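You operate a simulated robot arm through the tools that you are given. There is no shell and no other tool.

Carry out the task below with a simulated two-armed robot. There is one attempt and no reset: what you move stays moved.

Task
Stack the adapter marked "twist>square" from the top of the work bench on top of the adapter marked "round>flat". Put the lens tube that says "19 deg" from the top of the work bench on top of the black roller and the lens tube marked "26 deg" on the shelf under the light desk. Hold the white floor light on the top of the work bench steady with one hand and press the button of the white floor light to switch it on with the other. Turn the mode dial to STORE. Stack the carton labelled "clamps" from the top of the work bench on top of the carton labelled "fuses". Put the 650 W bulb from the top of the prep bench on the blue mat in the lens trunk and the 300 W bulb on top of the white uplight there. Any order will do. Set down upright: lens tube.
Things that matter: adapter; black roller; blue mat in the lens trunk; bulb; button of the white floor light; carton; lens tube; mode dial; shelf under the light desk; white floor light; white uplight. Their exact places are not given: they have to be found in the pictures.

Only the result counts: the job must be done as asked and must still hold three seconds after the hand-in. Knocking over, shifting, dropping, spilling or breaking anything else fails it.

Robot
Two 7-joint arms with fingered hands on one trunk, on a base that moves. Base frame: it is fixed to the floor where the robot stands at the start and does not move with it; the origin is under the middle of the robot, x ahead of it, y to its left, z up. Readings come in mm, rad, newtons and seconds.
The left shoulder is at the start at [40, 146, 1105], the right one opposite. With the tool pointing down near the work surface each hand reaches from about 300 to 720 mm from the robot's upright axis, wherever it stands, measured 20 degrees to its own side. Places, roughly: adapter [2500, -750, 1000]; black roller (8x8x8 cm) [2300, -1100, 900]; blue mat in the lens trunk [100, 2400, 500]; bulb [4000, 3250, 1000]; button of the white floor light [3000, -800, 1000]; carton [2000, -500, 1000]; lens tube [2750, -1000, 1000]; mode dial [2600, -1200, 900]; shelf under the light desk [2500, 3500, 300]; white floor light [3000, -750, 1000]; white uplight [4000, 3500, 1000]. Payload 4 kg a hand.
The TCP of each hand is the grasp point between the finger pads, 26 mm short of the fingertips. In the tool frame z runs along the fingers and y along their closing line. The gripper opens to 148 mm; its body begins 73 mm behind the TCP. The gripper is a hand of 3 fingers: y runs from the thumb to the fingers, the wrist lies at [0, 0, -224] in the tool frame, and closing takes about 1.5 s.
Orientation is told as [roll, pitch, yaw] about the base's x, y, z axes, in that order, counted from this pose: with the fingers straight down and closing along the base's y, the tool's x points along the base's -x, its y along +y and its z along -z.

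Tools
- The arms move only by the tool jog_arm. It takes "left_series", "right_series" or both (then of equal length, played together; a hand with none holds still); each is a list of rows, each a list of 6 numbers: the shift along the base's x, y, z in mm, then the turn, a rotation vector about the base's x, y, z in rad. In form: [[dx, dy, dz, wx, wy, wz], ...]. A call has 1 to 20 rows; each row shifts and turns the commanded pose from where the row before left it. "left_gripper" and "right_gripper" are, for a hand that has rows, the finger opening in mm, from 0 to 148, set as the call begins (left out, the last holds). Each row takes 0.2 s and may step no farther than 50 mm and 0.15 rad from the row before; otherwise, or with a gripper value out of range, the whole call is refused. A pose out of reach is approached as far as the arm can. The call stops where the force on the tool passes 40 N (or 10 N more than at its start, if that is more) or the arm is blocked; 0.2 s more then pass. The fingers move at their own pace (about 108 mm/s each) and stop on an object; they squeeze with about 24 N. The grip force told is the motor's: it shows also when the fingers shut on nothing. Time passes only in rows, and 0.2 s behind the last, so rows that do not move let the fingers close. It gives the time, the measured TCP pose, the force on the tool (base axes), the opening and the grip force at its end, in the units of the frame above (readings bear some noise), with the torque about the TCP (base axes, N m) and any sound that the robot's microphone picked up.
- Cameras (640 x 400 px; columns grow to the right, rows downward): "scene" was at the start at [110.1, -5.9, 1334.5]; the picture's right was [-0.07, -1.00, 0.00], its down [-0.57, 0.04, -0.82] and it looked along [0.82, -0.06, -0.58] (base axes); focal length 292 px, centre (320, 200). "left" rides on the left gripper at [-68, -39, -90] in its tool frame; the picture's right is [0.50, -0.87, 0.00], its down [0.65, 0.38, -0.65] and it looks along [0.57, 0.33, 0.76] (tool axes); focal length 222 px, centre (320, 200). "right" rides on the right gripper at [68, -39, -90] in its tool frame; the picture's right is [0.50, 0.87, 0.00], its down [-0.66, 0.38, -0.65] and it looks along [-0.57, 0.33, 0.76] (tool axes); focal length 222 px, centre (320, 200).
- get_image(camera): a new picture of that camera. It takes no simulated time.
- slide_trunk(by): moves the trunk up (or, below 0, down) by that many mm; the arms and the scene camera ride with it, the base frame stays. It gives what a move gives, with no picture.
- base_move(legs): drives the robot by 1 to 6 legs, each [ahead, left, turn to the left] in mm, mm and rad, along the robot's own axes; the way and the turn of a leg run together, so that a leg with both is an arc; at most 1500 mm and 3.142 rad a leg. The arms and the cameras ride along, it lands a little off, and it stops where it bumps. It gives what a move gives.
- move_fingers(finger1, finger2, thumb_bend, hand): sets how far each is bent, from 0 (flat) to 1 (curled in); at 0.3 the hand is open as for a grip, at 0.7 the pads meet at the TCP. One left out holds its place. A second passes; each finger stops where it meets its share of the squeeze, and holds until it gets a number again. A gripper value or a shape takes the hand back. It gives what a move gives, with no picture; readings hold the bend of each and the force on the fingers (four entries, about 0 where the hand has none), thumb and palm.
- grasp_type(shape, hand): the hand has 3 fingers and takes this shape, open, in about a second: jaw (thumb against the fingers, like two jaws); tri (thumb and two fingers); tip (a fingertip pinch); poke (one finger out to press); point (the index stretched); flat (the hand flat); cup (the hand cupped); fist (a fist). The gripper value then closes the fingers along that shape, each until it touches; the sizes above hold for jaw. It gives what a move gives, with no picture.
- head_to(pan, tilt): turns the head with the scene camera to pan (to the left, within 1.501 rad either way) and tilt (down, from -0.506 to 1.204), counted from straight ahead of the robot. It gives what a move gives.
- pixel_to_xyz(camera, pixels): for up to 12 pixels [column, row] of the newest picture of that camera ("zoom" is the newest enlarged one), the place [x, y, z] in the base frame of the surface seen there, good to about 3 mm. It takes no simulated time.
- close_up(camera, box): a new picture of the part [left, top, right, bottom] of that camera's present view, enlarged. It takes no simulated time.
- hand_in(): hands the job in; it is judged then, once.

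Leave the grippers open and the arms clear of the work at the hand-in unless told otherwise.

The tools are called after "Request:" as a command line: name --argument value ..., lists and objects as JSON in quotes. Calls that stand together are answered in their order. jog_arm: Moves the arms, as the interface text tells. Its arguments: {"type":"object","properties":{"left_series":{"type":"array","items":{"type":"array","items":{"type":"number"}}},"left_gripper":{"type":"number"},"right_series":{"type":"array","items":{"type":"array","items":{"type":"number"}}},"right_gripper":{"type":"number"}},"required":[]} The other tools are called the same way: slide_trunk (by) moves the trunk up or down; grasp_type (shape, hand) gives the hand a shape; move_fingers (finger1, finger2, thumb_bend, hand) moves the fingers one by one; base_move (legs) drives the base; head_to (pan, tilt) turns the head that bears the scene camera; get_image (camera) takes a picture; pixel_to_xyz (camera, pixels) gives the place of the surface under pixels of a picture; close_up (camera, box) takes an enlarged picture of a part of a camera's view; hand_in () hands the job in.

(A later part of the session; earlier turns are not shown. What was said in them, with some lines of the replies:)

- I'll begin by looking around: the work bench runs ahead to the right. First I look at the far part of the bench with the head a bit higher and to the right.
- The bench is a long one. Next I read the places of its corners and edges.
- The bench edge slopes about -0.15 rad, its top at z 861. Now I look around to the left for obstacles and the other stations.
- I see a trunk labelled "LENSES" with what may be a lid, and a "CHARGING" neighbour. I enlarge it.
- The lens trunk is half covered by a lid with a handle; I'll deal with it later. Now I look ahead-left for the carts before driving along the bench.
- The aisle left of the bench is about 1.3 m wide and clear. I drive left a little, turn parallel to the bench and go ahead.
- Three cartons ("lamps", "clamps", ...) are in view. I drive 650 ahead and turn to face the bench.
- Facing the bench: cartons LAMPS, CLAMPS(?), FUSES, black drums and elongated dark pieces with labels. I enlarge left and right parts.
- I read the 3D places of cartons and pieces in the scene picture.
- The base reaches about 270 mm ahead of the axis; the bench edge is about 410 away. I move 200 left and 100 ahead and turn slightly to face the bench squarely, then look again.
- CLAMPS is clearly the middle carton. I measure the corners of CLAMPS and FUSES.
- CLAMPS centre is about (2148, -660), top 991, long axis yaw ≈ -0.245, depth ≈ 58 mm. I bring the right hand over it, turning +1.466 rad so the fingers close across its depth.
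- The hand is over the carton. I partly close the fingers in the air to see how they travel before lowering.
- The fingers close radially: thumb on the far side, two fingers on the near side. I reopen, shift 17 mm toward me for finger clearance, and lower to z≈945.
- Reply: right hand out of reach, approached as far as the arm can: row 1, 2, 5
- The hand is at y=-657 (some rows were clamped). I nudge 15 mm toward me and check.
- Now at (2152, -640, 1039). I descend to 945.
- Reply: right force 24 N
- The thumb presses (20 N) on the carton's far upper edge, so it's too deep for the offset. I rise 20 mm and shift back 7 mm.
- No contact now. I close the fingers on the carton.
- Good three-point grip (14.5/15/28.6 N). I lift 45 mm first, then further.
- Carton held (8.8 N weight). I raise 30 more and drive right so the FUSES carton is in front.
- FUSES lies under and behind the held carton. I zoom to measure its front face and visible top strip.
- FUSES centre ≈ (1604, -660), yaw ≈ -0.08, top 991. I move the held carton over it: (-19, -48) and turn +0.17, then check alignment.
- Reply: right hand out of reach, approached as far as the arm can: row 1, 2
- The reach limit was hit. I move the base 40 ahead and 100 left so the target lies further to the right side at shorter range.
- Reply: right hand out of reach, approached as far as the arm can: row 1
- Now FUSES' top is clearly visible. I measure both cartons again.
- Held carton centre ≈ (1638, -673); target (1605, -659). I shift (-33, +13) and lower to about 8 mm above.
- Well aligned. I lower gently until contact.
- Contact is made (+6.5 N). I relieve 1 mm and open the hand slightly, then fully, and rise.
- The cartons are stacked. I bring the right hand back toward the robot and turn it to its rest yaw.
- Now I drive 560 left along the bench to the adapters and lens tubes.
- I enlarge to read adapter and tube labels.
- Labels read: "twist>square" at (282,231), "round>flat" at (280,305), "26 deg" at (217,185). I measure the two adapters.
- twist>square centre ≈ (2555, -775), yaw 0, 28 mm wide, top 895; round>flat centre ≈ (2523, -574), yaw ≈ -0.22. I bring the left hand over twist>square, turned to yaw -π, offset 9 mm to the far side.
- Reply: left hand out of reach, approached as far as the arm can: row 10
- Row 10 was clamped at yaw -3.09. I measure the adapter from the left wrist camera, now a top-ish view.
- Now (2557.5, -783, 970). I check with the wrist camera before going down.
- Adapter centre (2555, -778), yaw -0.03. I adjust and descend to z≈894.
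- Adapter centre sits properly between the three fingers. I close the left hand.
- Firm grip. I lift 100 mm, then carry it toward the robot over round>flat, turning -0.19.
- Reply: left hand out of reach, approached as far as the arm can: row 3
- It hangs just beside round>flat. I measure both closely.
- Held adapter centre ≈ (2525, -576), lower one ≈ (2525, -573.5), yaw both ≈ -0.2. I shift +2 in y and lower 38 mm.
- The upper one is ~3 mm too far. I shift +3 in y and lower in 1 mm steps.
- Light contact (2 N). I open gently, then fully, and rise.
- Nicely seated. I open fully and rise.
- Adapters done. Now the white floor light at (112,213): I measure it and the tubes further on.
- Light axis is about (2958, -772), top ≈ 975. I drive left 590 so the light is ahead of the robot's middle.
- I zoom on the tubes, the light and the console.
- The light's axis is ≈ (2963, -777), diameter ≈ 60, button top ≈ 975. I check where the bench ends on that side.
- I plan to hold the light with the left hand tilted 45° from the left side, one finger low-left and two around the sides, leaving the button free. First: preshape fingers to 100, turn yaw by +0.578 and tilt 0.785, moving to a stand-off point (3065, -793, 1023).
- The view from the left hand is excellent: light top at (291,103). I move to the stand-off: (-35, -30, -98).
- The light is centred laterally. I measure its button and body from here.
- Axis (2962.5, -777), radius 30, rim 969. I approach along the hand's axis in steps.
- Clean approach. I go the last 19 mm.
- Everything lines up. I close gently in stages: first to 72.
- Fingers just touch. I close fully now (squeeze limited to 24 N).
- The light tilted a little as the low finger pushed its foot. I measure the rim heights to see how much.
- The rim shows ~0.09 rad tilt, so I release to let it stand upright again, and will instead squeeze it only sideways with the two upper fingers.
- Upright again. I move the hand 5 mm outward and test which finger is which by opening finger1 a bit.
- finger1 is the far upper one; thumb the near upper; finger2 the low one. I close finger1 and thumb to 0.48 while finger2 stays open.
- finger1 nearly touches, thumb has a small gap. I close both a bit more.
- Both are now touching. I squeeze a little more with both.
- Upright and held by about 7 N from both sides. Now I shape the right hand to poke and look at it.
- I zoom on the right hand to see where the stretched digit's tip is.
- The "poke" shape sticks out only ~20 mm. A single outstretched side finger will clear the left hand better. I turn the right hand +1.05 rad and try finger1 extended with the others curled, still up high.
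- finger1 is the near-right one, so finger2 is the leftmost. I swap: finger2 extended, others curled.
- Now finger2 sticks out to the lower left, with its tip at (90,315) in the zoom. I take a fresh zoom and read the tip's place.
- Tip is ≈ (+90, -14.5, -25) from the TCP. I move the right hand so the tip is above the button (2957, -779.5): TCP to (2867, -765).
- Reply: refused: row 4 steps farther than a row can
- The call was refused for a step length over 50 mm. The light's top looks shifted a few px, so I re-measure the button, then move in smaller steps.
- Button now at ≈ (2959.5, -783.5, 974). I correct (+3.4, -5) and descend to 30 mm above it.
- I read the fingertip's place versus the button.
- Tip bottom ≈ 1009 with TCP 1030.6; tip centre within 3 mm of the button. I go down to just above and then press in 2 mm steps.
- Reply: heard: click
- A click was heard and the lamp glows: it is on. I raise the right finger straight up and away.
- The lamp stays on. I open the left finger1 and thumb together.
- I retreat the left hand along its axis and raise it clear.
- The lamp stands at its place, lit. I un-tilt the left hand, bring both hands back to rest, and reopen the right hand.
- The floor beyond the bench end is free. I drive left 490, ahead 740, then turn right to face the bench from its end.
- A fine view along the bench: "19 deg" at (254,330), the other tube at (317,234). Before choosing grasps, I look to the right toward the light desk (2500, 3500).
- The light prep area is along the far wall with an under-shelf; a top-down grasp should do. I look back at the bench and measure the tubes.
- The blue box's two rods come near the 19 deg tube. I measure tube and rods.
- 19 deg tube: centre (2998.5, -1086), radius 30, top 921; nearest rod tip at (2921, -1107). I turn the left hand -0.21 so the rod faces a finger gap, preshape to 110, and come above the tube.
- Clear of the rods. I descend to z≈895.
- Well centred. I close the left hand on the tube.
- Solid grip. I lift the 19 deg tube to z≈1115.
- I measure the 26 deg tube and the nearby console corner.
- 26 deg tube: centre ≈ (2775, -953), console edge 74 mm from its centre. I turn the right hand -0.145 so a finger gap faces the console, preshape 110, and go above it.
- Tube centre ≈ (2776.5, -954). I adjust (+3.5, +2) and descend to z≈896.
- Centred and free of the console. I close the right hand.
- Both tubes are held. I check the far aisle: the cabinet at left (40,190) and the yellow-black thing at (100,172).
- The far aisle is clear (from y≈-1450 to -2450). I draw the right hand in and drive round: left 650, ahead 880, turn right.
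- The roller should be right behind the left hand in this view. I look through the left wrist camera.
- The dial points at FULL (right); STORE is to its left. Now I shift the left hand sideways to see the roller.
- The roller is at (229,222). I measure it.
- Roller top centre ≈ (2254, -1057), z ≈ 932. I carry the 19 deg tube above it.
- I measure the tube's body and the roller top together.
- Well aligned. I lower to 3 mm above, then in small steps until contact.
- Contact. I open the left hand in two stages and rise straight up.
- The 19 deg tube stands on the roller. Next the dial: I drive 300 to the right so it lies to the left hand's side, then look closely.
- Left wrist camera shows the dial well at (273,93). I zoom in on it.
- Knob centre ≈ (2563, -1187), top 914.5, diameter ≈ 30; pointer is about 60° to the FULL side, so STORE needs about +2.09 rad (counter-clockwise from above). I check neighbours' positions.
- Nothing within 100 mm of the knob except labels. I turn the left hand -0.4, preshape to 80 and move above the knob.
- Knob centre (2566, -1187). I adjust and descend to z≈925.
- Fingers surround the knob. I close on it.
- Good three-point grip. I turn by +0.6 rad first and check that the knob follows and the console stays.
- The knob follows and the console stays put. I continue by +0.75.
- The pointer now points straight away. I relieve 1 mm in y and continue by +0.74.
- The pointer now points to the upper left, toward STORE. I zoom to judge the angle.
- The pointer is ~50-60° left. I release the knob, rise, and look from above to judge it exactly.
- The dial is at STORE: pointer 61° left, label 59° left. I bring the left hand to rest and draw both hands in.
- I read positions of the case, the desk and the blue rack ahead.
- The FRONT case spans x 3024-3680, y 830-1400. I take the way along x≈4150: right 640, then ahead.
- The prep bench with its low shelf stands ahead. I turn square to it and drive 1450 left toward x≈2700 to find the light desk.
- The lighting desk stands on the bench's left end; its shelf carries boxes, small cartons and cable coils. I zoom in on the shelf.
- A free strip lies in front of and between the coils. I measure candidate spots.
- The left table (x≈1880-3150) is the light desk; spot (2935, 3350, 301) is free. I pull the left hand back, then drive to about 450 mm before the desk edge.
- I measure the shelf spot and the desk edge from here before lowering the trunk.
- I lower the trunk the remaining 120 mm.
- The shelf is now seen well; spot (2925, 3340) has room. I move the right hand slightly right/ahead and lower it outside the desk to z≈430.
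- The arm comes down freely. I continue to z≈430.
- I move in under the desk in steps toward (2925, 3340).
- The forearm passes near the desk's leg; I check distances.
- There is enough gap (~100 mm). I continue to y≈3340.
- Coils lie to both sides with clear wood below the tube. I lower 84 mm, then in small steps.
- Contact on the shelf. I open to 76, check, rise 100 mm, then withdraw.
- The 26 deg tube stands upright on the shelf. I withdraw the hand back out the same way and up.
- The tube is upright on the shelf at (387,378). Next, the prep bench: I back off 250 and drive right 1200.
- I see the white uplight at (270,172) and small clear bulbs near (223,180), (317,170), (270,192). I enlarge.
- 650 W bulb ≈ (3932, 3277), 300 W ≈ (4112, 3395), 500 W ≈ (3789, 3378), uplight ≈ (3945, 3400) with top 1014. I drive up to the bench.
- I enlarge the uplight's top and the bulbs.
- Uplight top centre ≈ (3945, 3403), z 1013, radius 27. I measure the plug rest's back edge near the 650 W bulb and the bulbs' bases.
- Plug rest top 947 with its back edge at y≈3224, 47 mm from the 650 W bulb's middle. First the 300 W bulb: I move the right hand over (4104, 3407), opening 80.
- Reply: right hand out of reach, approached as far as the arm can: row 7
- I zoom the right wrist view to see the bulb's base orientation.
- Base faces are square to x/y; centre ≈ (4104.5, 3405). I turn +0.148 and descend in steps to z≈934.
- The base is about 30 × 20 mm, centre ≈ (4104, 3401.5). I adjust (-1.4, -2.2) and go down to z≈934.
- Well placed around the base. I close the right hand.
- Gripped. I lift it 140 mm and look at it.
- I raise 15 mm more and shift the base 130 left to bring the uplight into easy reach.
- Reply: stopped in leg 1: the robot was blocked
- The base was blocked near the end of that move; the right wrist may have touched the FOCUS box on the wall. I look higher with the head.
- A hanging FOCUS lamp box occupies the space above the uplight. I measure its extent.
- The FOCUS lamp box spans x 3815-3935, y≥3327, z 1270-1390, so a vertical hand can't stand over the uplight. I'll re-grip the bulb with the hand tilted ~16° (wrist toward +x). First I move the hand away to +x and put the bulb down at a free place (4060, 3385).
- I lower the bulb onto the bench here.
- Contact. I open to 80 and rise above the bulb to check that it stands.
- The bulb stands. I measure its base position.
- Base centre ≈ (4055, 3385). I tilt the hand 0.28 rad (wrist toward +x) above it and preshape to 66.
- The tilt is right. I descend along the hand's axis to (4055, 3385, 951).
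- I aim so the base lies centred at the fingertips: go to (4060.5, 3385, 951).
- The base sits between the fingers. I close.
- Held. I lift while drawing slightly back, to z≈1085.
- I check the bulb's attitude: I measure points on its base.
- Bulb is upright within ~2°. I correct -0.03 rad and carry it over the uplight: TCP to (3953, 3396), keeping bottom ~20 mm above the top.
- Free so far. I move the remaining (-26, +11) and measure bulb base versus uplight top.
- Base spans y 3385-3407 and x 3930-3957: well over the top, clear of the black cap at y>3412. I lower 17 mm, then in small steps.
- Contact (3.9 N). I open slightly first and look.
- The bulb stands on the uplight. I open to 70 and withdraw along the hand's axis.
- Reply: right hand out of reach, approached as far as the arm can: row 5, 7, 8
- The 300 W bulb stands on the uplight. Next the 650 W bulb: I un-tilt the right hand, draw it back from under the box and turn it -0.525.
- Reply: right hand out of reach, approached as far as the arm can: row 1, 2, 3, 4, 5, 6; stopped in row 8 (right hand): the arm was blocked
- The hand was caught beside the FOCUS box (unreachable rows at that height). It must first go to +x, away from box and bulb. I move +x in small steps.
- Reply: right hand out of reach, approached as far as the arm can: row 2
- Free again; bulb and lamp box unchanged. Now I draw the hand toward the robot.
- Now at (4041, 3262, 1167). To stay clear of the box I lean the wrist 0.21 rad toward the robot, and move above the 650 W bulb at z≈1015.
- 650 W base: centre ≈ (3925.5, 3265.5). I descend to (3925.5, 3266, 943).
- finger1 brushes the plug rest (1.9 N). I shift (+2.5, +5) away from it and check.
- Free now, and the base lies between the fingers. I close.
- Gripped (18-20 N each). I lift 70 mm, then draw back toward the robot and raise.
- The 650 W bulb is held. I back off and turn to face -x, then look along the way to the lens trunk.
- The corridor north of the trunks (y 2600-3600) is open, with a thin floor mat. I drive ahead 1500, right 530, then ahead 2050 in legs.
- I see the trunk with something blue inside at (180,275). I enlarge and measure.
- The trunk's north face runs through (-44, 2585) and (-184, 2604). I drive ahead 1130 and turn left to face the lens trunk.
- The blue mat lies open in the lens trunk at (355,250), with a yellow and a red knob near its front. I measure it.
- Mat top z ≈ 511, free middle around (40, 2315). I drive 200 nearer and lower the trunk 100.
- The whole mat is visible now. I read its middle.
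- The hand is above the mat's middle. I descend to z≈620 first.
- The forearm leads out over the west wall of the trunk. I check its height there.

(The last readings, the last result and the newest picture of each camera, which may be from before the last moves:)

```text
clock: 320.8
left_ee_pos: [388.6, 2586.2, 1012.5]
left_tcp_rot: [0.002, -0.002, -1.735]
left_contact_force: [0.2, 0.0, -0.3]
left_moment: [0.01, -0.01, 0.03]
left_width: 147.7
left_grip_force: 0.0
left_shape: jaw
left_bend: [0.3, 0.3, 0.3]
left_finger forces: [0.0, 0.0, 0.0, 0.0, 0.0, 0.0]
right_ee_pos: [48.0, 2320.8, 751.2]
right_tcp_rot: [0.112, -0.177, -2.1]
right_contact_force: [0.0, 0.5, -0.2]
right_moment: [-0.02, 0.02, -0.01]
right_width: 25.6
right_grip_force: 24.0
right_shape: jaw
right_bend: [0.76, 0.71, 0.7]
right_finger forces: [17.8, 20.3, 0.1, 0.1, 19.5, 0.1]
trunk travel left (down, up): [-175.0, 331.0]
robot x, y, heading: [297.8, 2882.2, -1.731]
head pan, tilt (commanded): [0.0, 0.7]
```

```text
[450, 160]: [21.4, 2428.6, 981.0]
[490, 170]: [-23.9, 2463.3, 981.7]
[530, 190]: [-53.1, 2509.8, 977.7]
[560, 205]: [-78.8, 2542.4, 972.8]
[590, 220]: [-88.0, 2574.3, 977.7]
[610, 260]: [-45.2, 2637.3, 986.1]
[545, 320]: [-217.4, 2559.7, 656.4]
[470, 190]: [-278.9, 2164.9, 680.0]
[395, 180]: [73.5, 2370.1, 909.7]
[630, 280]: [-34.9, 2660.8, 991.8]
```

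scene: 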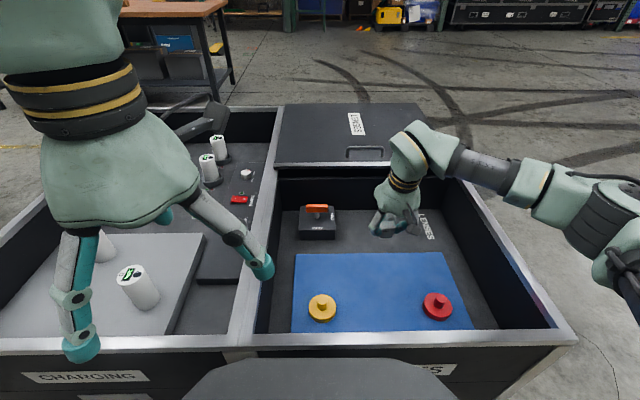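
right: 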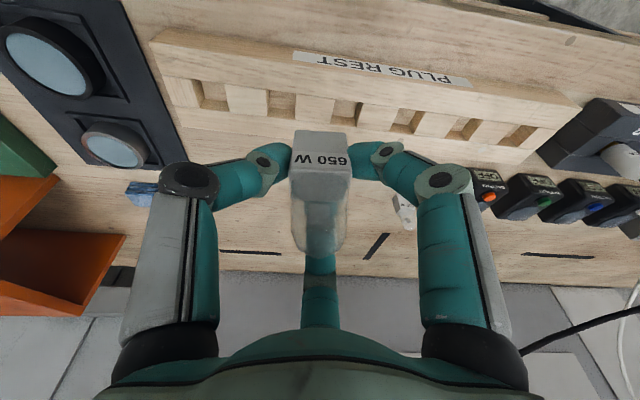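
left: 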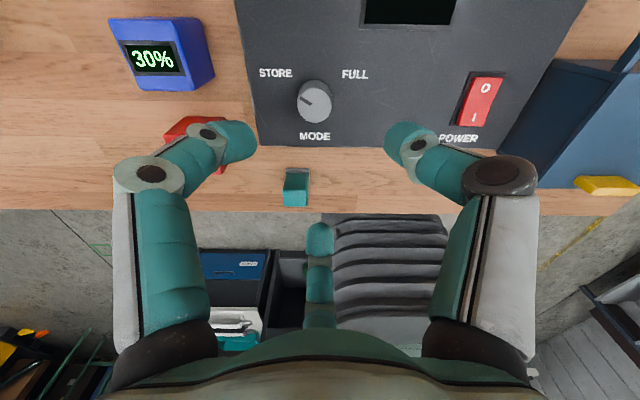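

The forearm will still clear the rim by ~90 mm. I continue down to z≈600.

Request:
jog_arm --right_series '[[0, 0, -40, 0, 0, 0], [0, 0, -40, 0, 0, 0], [0, 0, -40, 0, 0, 0], [0, 0, -28, 0, 0, 0], [0, 0, 0, 0, 0, 0]]'

Request:
get_image --camera "scene"

Request:
get_image --camera "right"

```text
clock: 322.0
left_ee_pos: [388.9, 2586.7, 1012.8]
left_tcp_rot: [0.0, -0.002, -1.735]
left_contact_force: [0.8, 0.8, -0.2]
left_moment: [0.02, -0.03, 0.02]
left_width: 147.9
left_grip_force: 0.1
left_shape: jaw
left_bend: [0.3, 0.3, 0.3]
left_finger forces: [0.1, 0.1, 0.0, 0.0, 0.1, 0.0]
right_ee_pos: [49.0, 2321.5, 603.1]
right_tcp_rot: [0.11, -0.176, -2.102]
right_contact_force: [-0.2, -0.8, 0.2]
right_moment: [-0.01, 0.0, 0.02]
right_width: 25.4
right_grip_force: 24.3
right_shape: jaw
right_bend: [0.76, 0.71, 0.7]
right_finger forces: [17.8, 20.1, 0.0, 0.1, 19.4, 0.0]
trunk travel left (down, up): [-175.0, 331.0]
robot x, y, heading: [297.1, 2879.7, -1.729]
head pan, tilt (commanded): [0.0, 0.7]
```

```text
taken
```

scene: 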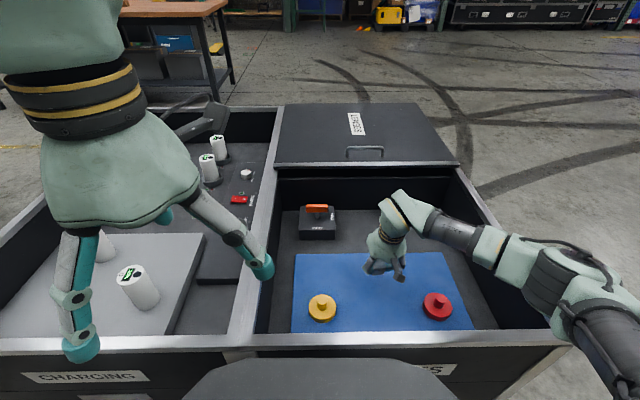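

```text
taken
```

right: 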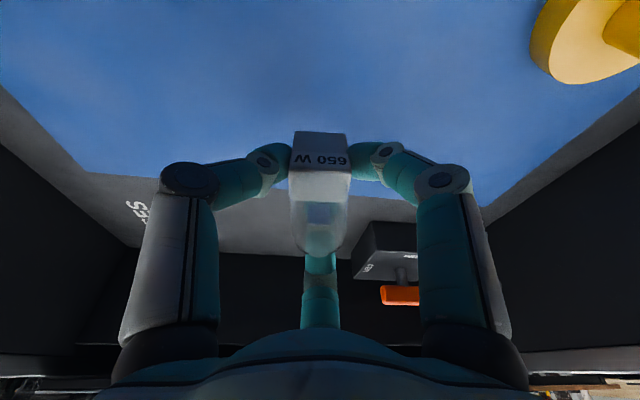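

Over the middle of the blue mat. I lower 42 mm, then gently.

Request:
jog_arm --right_series '[[0, 0, -22, 0, 0, 0], [0, 0, -18, 0, 0, 0], [0, 0, -3, 0, 0, 0], [0, 0, 0, 0, 0, 0]]'

Request:
close_up --camera "scene" --box '[330, 220, 430, 310]'

```text
clock: 323.0
left_ee_pos: [388.3, 2587.0, 1012.9]
left_tcp_rot: [0.002, -0.003, -1.734]
left_contact_force: [0.7, -0.2, 0.7]
left_moment: [0.02, -0.03, -0.02]
left_width: 147.9
left_grip_force: 0.2
left_shape: jaw
left_bend: [0.3, 0.3, 0.3]
left_finger forces: [0.0, 0.1, 0.1, 0.0, 0.0, 0.0]
right_ee_pos: [49.4, 2321.0, 559.2]
right_tcp_rot: [0.112, -0.176, -2.1]
right_contact_force: [-0.2, 0.2, -0.4]
right_moment: [-0.02, 0.03, -0.02]
right_width: 25.8
right_grip_force: 23.8
right_shape: jaw
right_bend: [0.76, 0.71, 0.7]
right_finger forces: [17.9, 20.1, 0.0, 0.0, 19.3, 0.0]
trunk travel left (down, up): [-175.0, 331.0]
robot x, y, heading: [299.5, 2882.3, -1.733]
head pan, tilt (commanded): [0.0, 0.7]
```

```text
4.44 times, centred on (380, 265) of scene
```

zoom: 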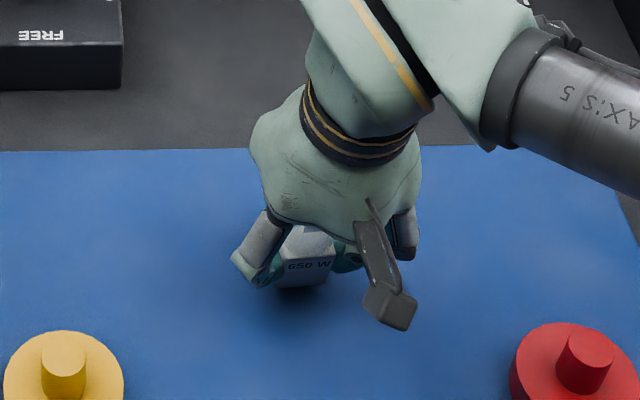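

Request:
jog_arm --right_series '[[0, 0, -2, 0, 0, 0], [0, 0, -1.5, 0, 0, 0], [0, 0, -1.5, 0, 0, 0], [0, 0, 0, 0, 0, 0]]'

```text
clock: 324.0
left_ee_pos: [389.2, 2586.3, 1013.2]
left_tcp_rot: [0.002, -0.002, -1.736]
left_contact_force: [0.0, -0.9, -0.2]
left_moment: [0.0, 0.0, 0.0]
left_width: 147.9
left_grip_force: 0.0
left_shape: jaw
left_bend: [0.3, 0.3, 0.3]
left_finger forces: [0.0, 0.0, 0.0, 0.0, 0.0, 0.1]
right_ee_pos: [48.4, 2320.3, 555.5]
right_tcp_rot: [0.112, -0.176, -2.101]
right_contact_force: [0.3, 0.1, 1.1]
right_moment: [0.0, 0.02, -0.04]
right_width: 25.7
right_grip_force: 24.3
right_shape: jaw
right_bend: [0.76, 0.71, 0.7]
right_finger forces: [18.0, 20.4, 0.0, 0.1, 19.8, 0.0]
trunk travel left (down, up): [-175.0, 331.0]
robot x, y, heading: [296.7, 2883.2, -1.729]
head pan, tilt (commanded): [0.0, 0.7]
```

Request:
jog_arm --right_series '[[0, 0, -0.8, 0, 0, 0], [0, 0, 0, 0, 0, 0]]'

```text
clock: 324.6
left_ee_pos: [389.6, 2588.3, 1011.8]
left_tcp_rot: [0.001, -0.003, -1.735]
left_contact_force: [-0.2, 0.4, 0.2]
left_moment: [0.02, -0.01, -0.02]
left_width: 148.0
left_grip_force: 0.0
left_shape: jaw
left_bend: [0.3, 0.3, 0.3]
left_finger forces: [0.0, 0.0, 0.0, 0.0, 0.0, 0.0]
right_ee_pos: [49.0, 2320.3, 554.6]
right_tcp_rot: [0.11, -0.174, -2.101]
right_contact_force: [0.3, -0.4, 3.0]
right_moment: [0.04, 0.01, 0.0]
right_width: 25.9
right_grip_force: 23.7
right_shape: jaw
right_bend: [0.76, 0.71, 0.7]
right_finger forces: [18.9, 21.4, 0.0, 0.0, 20.2, 0.0]
trunk travel left (down, up): [-175.0, 331.0]
robot x, y, heading: [298.7, 2879.0, -1.736]
head pan, tilt (commanded): [0.0, 0.7]
```

Contact (3 N). I open in two stages and rise.

Request:
jog_arm --right_series '[[0, 0, 0, 0, 0, 0], [0, 0, 0, 0, 0, 0], [0, 0, 0, 0, 0, 0]]' --right_gripper 48

Request:
jog_arm --right_series '[[0, 0, 0, 0, 0, 0], [0, 0, 0, 0, 0, 0], [0, 2, 15, 0, 0, 0], [0.5, 4, 25, 0, 0, 0], [1, 6, 30, 0, 0, 0], [1, 6, 30, 0, 0, 0], [0, 0, 40, 0, 0, 0], [0, 0, 0, 0, 0, 0]]' --right_gripper 74

Request:
get_image --camera "right"

Request:
get_image --camera "scene"

```text
clock: 325.4
left_ee_pos: [389.0, 2586.9, 1012.0]
left_tcp_rot: [0.002, 0.0, -1.736]
left_contact_force: [0.7, 0.3, 0.3]
left_moment: [0.03, -0.04, 0.03]
left_width: 147.8
left_grip_force: 0.0
left_shape: jaw
left_bend: [0.3, 0.3, 0.3]
left_finger forces: [0.0, 0.0, 0.1, 0.0, 0.0, 0.1]
right_ee_pos: [47.8, 2321.6, 553.8]
right_tcp_rot: [0.109, -0.177, -2.099]
right_contact_force: [-0.2, -1.1, 0.1]
right_moment: [0.03, -0.01, 0.02]
right_width: 47.7
right_grip_force: 0.1
right_shape: jaw
right_bend: [0.77, 0.77, 0.7]
right_finger forces: [0.0, 0.0, 0.1, 0.1, 0.1, 0.0]
trunk travel left (down, up): [-175.0, 331.0]
robot x, y, heading: [294.6, 2881.8, -1.733]
head pan, tilt (commanded): [0.0, 0.7]
```

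```text
clock: 327.2
left_ee_pos: [388.7, 2586.4, 1012.3]
left_tcp_rot: [0.003, -0.003, -1.735]
left_contact_force: [0.1, 0.3, -0.4]
left_moment: [0.01, 0.01, 0.03]
left_width: 147.7
left_grip_force: 0.0
left_shape: jaw
left_bend: [0.3, 0.3, 0.3]
left_finger forces: [0.0, 0.0, 0.1, 0.0, 0.1, 0.0]
right_ee_pos: [51.2, 2339.9, 696.0]
right_tcp_rot: [0.11, -0.175, -2.101]
right_contact_force: [0.3, 0.1, 0.7]
right_moment: [0.01, 0.01, 0.05]
right_width: 73.6
right_grip_force: 0.1
right_shape: jaw
right_bend: [0.36, 0.36, 0.7]
right_finger forces: [0.0, 0.1, 0.1, 0.0, 0.0, 0.0]
trunk travel left (down, up): [-175.0, 331.0]
robot x, y, heading: [298.4, 2881.1, -1.732]
head pan, tilt (commanded): [0.0, 0.7]
```

```text
taken
```

right: 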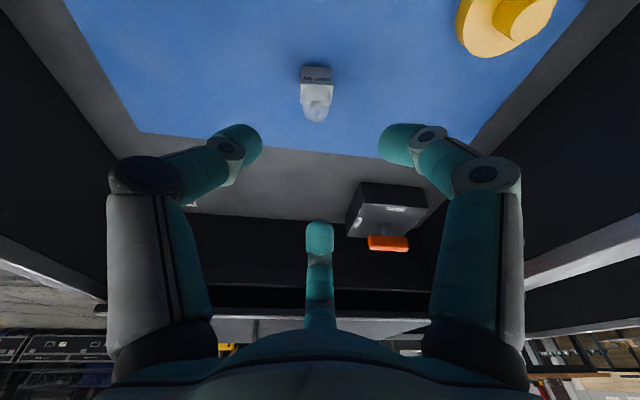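

```text
taken
```

scene: 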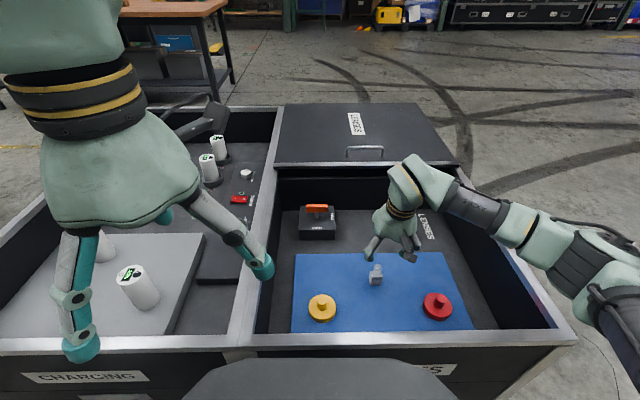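

The 650 W bulb stands on the blue mat. I raise the right arm clear, draw it back and open it fully.

Request:
jog_arm --right_series '[[0, 0, 42, 0, 0, 0], [0, 0, 42, 0, 0, 0], [0, 0, 42, 0, 0, 0], [0, 0, 42, 0, 0, 0], [0, 0, 42, 0, 0, 0], [0, 0, 42, 0, 0, 0], [0, 0, 42, 0, 0, 0], [0, 40, 10, 0, 0, 0], [0, 45, 0, 0, 0, 0], [0, 45, 0, 0, 0, 0], [0, 45, 0, 0, 0, 0], [0, 0, 0, 0, 0, 0]]' --right_gripper 74

Request:
base_move --legs '[[-250, 0, 0]]'

Request:
slide_trunk --by 100

Request:
get_image --camera "scene"

```text
clock: 329.8
left_ee_pos: [388.0, 2586.6, 1012.9]
left_tcp_rot: [0.001, -0.001, -1.734]
left_contact_force: [0.1, -0.5, -0.5]
left_moment: [0.04, 0.0, 0.0]
left_width: 147.8
left_grip_force: 0.0
left_shape: jaw
left_bend: [0.3, 0.3, 0.3]
left_finger forces: [0.0, 0.0, 0.0, 0.1, 0.0, 0.0]
right_ee_pos: [49.3, 2515.2, 998.1]
right_tcp_rot: [0.109, -0.175, -2.1]
right_contact_force: [-0.3, 0.5, 0.0]
right_moment: [0.0, -0.03, 0.04]
right_width: 73.5
right_grip_force: 0.0
right_shape: jaw
right_bend: [0.36, 0.36, 0.7]
right_finger forces: [0.1, 0.1, 0.0, 0.0, 0.0, 0.0]
trunk travel left (down, up): [-175.0, 331.0]
robot x, y, heading: [297.5, 2878.6, -1.735]
head pan, tilt (commanded): [0.0, 0.7]
```

```text
clock: 331.6
left_ee_pos: [426.9, 2828.8, 1013.0]
left_tcp_rot: [0.003, -0.002, -1.737]
left_contact_force: [0.0, -0.5, -0.1]
left_moment: [0.01, 0.01, 0.0]
left_width: 147.9
left_grip_force: 0.1
left_shape: jaw
left_bend: [0.3, 0.3, 0.3]
left_finger forces: [0.0, 0.0, 0.0, 0.0, 0.0, 0.0]
right_ee_pos: [88.1, 2757.2, 998.5]
right_tcp_rot: [0.11, -0.176, -2.101]
right_contact_force: [0.6, -0.7, 0.5]
right_moment: [-0.04, 0.03, 0.04]
right_width: 73.5
right_grip_force: 0.0
right_shape: jaw
right_bend: [0.36, 0.36, 0.7]
right_finger forces: [0.1, 0.0, 0.0, 0.0, 0.0, 0.1]
trunk travel left (down, up): [-175.0, 331.0]
robot x, y, heading: [334.8, 3120.6, -1.731]
head pan, tilt (commanded): [0.0, 0.7]
```

```text
clock: 332.9
left_ee_pos: [427.7, 2827.2, 1110.6]
left_tcp_rot: [0.002, 0.0, -1.737]
left_contact_force: [0.6, 0.1, -0.1]
left_moment: [0.01, -0.02, -0.02]
left_width: 147.9
left_grip_force: 0.1
left_shape: jaw
left_bend: [0.3, 0.3, 0.3]
left_finger forces: [0.0, 0.0, 0.0, 0.1, 0.0, 0.0]
right_ee_pos: [88.0, 2756.6, 1096.7]
right_tcp_rot: [0.111, -0.176, -2.103]
right_contact_force: [0.3, -0.2, 0.6]
right_moment: [-0.02, -0.01, -0.01]
right_width: 73.8
right_grip_force: 0.1
right_shape: jaw
right_bend: [0.36, 0.36, 0.7]
right_finger forces: [0.0, 0.0, 0.0, 0.0, 0.1, 0.1]
trunk travel left (down, up): [-275.0, 231.0]
robot x, y, heading: [337.5, 3120.6, -1.733]
head pan, tilt (commanded): [0.0, 0.7]
```

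```text
taken
```

scene: 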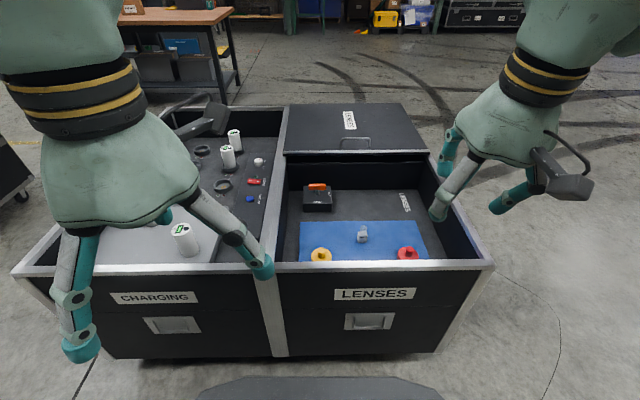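

All tasks seem done. I open the right hand fully and take a distant look at the work bench to check things still stand.

Request:
jog_arm --right_series '[[0, 0, 0, 0, 0, 0], [0, 0, 0, 0, 0, 0], [0, 0, 0, 0, 0, 0], [0, 0, 0, 0, 0, 0]]' --right_gripper 148

Request:
head_to --pan 0.55 --tilt 0.2

Request:
get_image --camera "scene"

```text
clock: 333.9
left_ee_pos: [427.9, 2828.5, 1111.5]
left_tcp_rot: [0.002, -0.003, -1.736]
left_contact_force: [-0.5, -0.3, 0.2]
left_moment: [0.02, 0.01, 0.01]
left_width: 147.7
left_grip_force: 0.0
left_shape: jaw
left_bend: [0.3, 0.3, 0.3]
left_finger forces: [0.1, 0.1, 0.1, 0.0, 0.1, 0.0]
right_ee_pos: [87.5, 2756.6, 1096.5]
right_tcp_rot: [0.112, -0.176, -2.101]
right_contact_force: [0.2, -0.4, 0.7]
right_moment: [0.02, -0.01, 0.03]
right_width: 147.9
right_grip_force: 0.0
right_shape: jaw
right_bend: [0.3, 0.3, 0.3]
right_finger forces: [0.0, 0.0, 0.0, 0.1, 0.0, 0.0]
trunk travel left (down, up): [-275.0, 231.0]
robot x, y, heading: [337.7, 3120.1, -1.732]
head pan, tilt (commanded): [0.0, 0.7]
```

```text
clock: 334.9
left_ee_pos: [428.2, 2827.3, 1111.9]
left_tcp_rot: [0.003, -0.003, -1.736]
left_contact_force: [0.1, 0.6, 0.5]
left_moment: [-0.03, -0.02, 0.02]
left_width: 148.0
left_grip_force: 0.0
left_shape: jaw
left_bend: [0.3, 0.3, 0.3]
left_finger forces: [0.1, 0.0, 0.0, 0.0, 0.0, 0.1]
right_ee_pos: [88.5, 2755.9, 1096.9]
right_tcp_rot: [0.111, -0.176, -2.102]
right_contact_force: [-0.3, -1.2, -0.1]
right_moment: [-0.02, 0.03, -0.01]
right_width: 148.0
right_grip_force: 0.1
right_shape: jaw
right_bend: [0.3, 0.3, 0.3]
right_finger forces: [0.0, 0.0, 0.0, 0.1, 0.1, 0.1]
trunk travel left (down, up): [-275.0, 231.0]
robot x, y, heading: [337.3, 3119.6, -1.73]
head pan, tilt (commanded): [0.55, 0.201]
```

```text
taken
```

scene: 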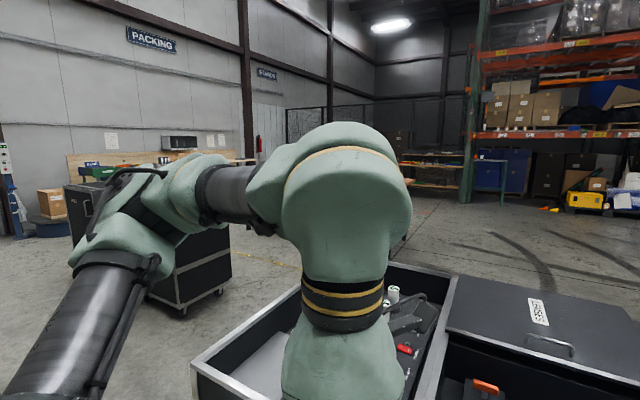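

Earlier pictures showed every stack, tube and bulb standing after release, the lamp lit and the dial at STORE. Both grippers are open and the arms are clear of the work. I hand the job in.

Request:
hand_in

```text
The job is handed in.
```

The job is handed in, and as far as I could check everything you asked for is done. Each item was seen in place after I let go of it. I did not make a final close-up pass over the work bench, because the arm blocked my last distant look.

| Task | Result |
|---|---|
| Adapters | "twist>square" is stacked and aligned on "round>flat". |
| Lens tubes | "19 deg" stands upright on the black roller. "26 deg" stands upright on the shelf under the light desk, between two cable coils. |
| White floor light | Held with the left hand and pressed with the right. I heard a click and it is lit. |
| Mode dial | Turned from FULL to STORE. |
| Cartons | "clamps" is stacked on the "fuses" carton on the work bench. |
| Bulbs | The 300 W bulb stands on the white uplight. The 650 W bulb stands on the blue mat in the lens trunk. |

These could matter to the judging:

- **Two "fuses" cartons:** a smaller one stands on the shelf under the light desk. I took the work bench one to be meant.
- **Floor light moved:** my first grip tilted it, so I let go and held it again by the sides. It stands upright, a few millimetres from where it started.
- **Contact with the FOCUS lamp:** my right arm was stopped twice against the FOCUS lamp box hanging above the uplight. It looked unmoved afterwards, but I could not measure that.
- **Plug rest:** a finger brushed it lightly (about 2 N) while I reached for the 650 W bulb.
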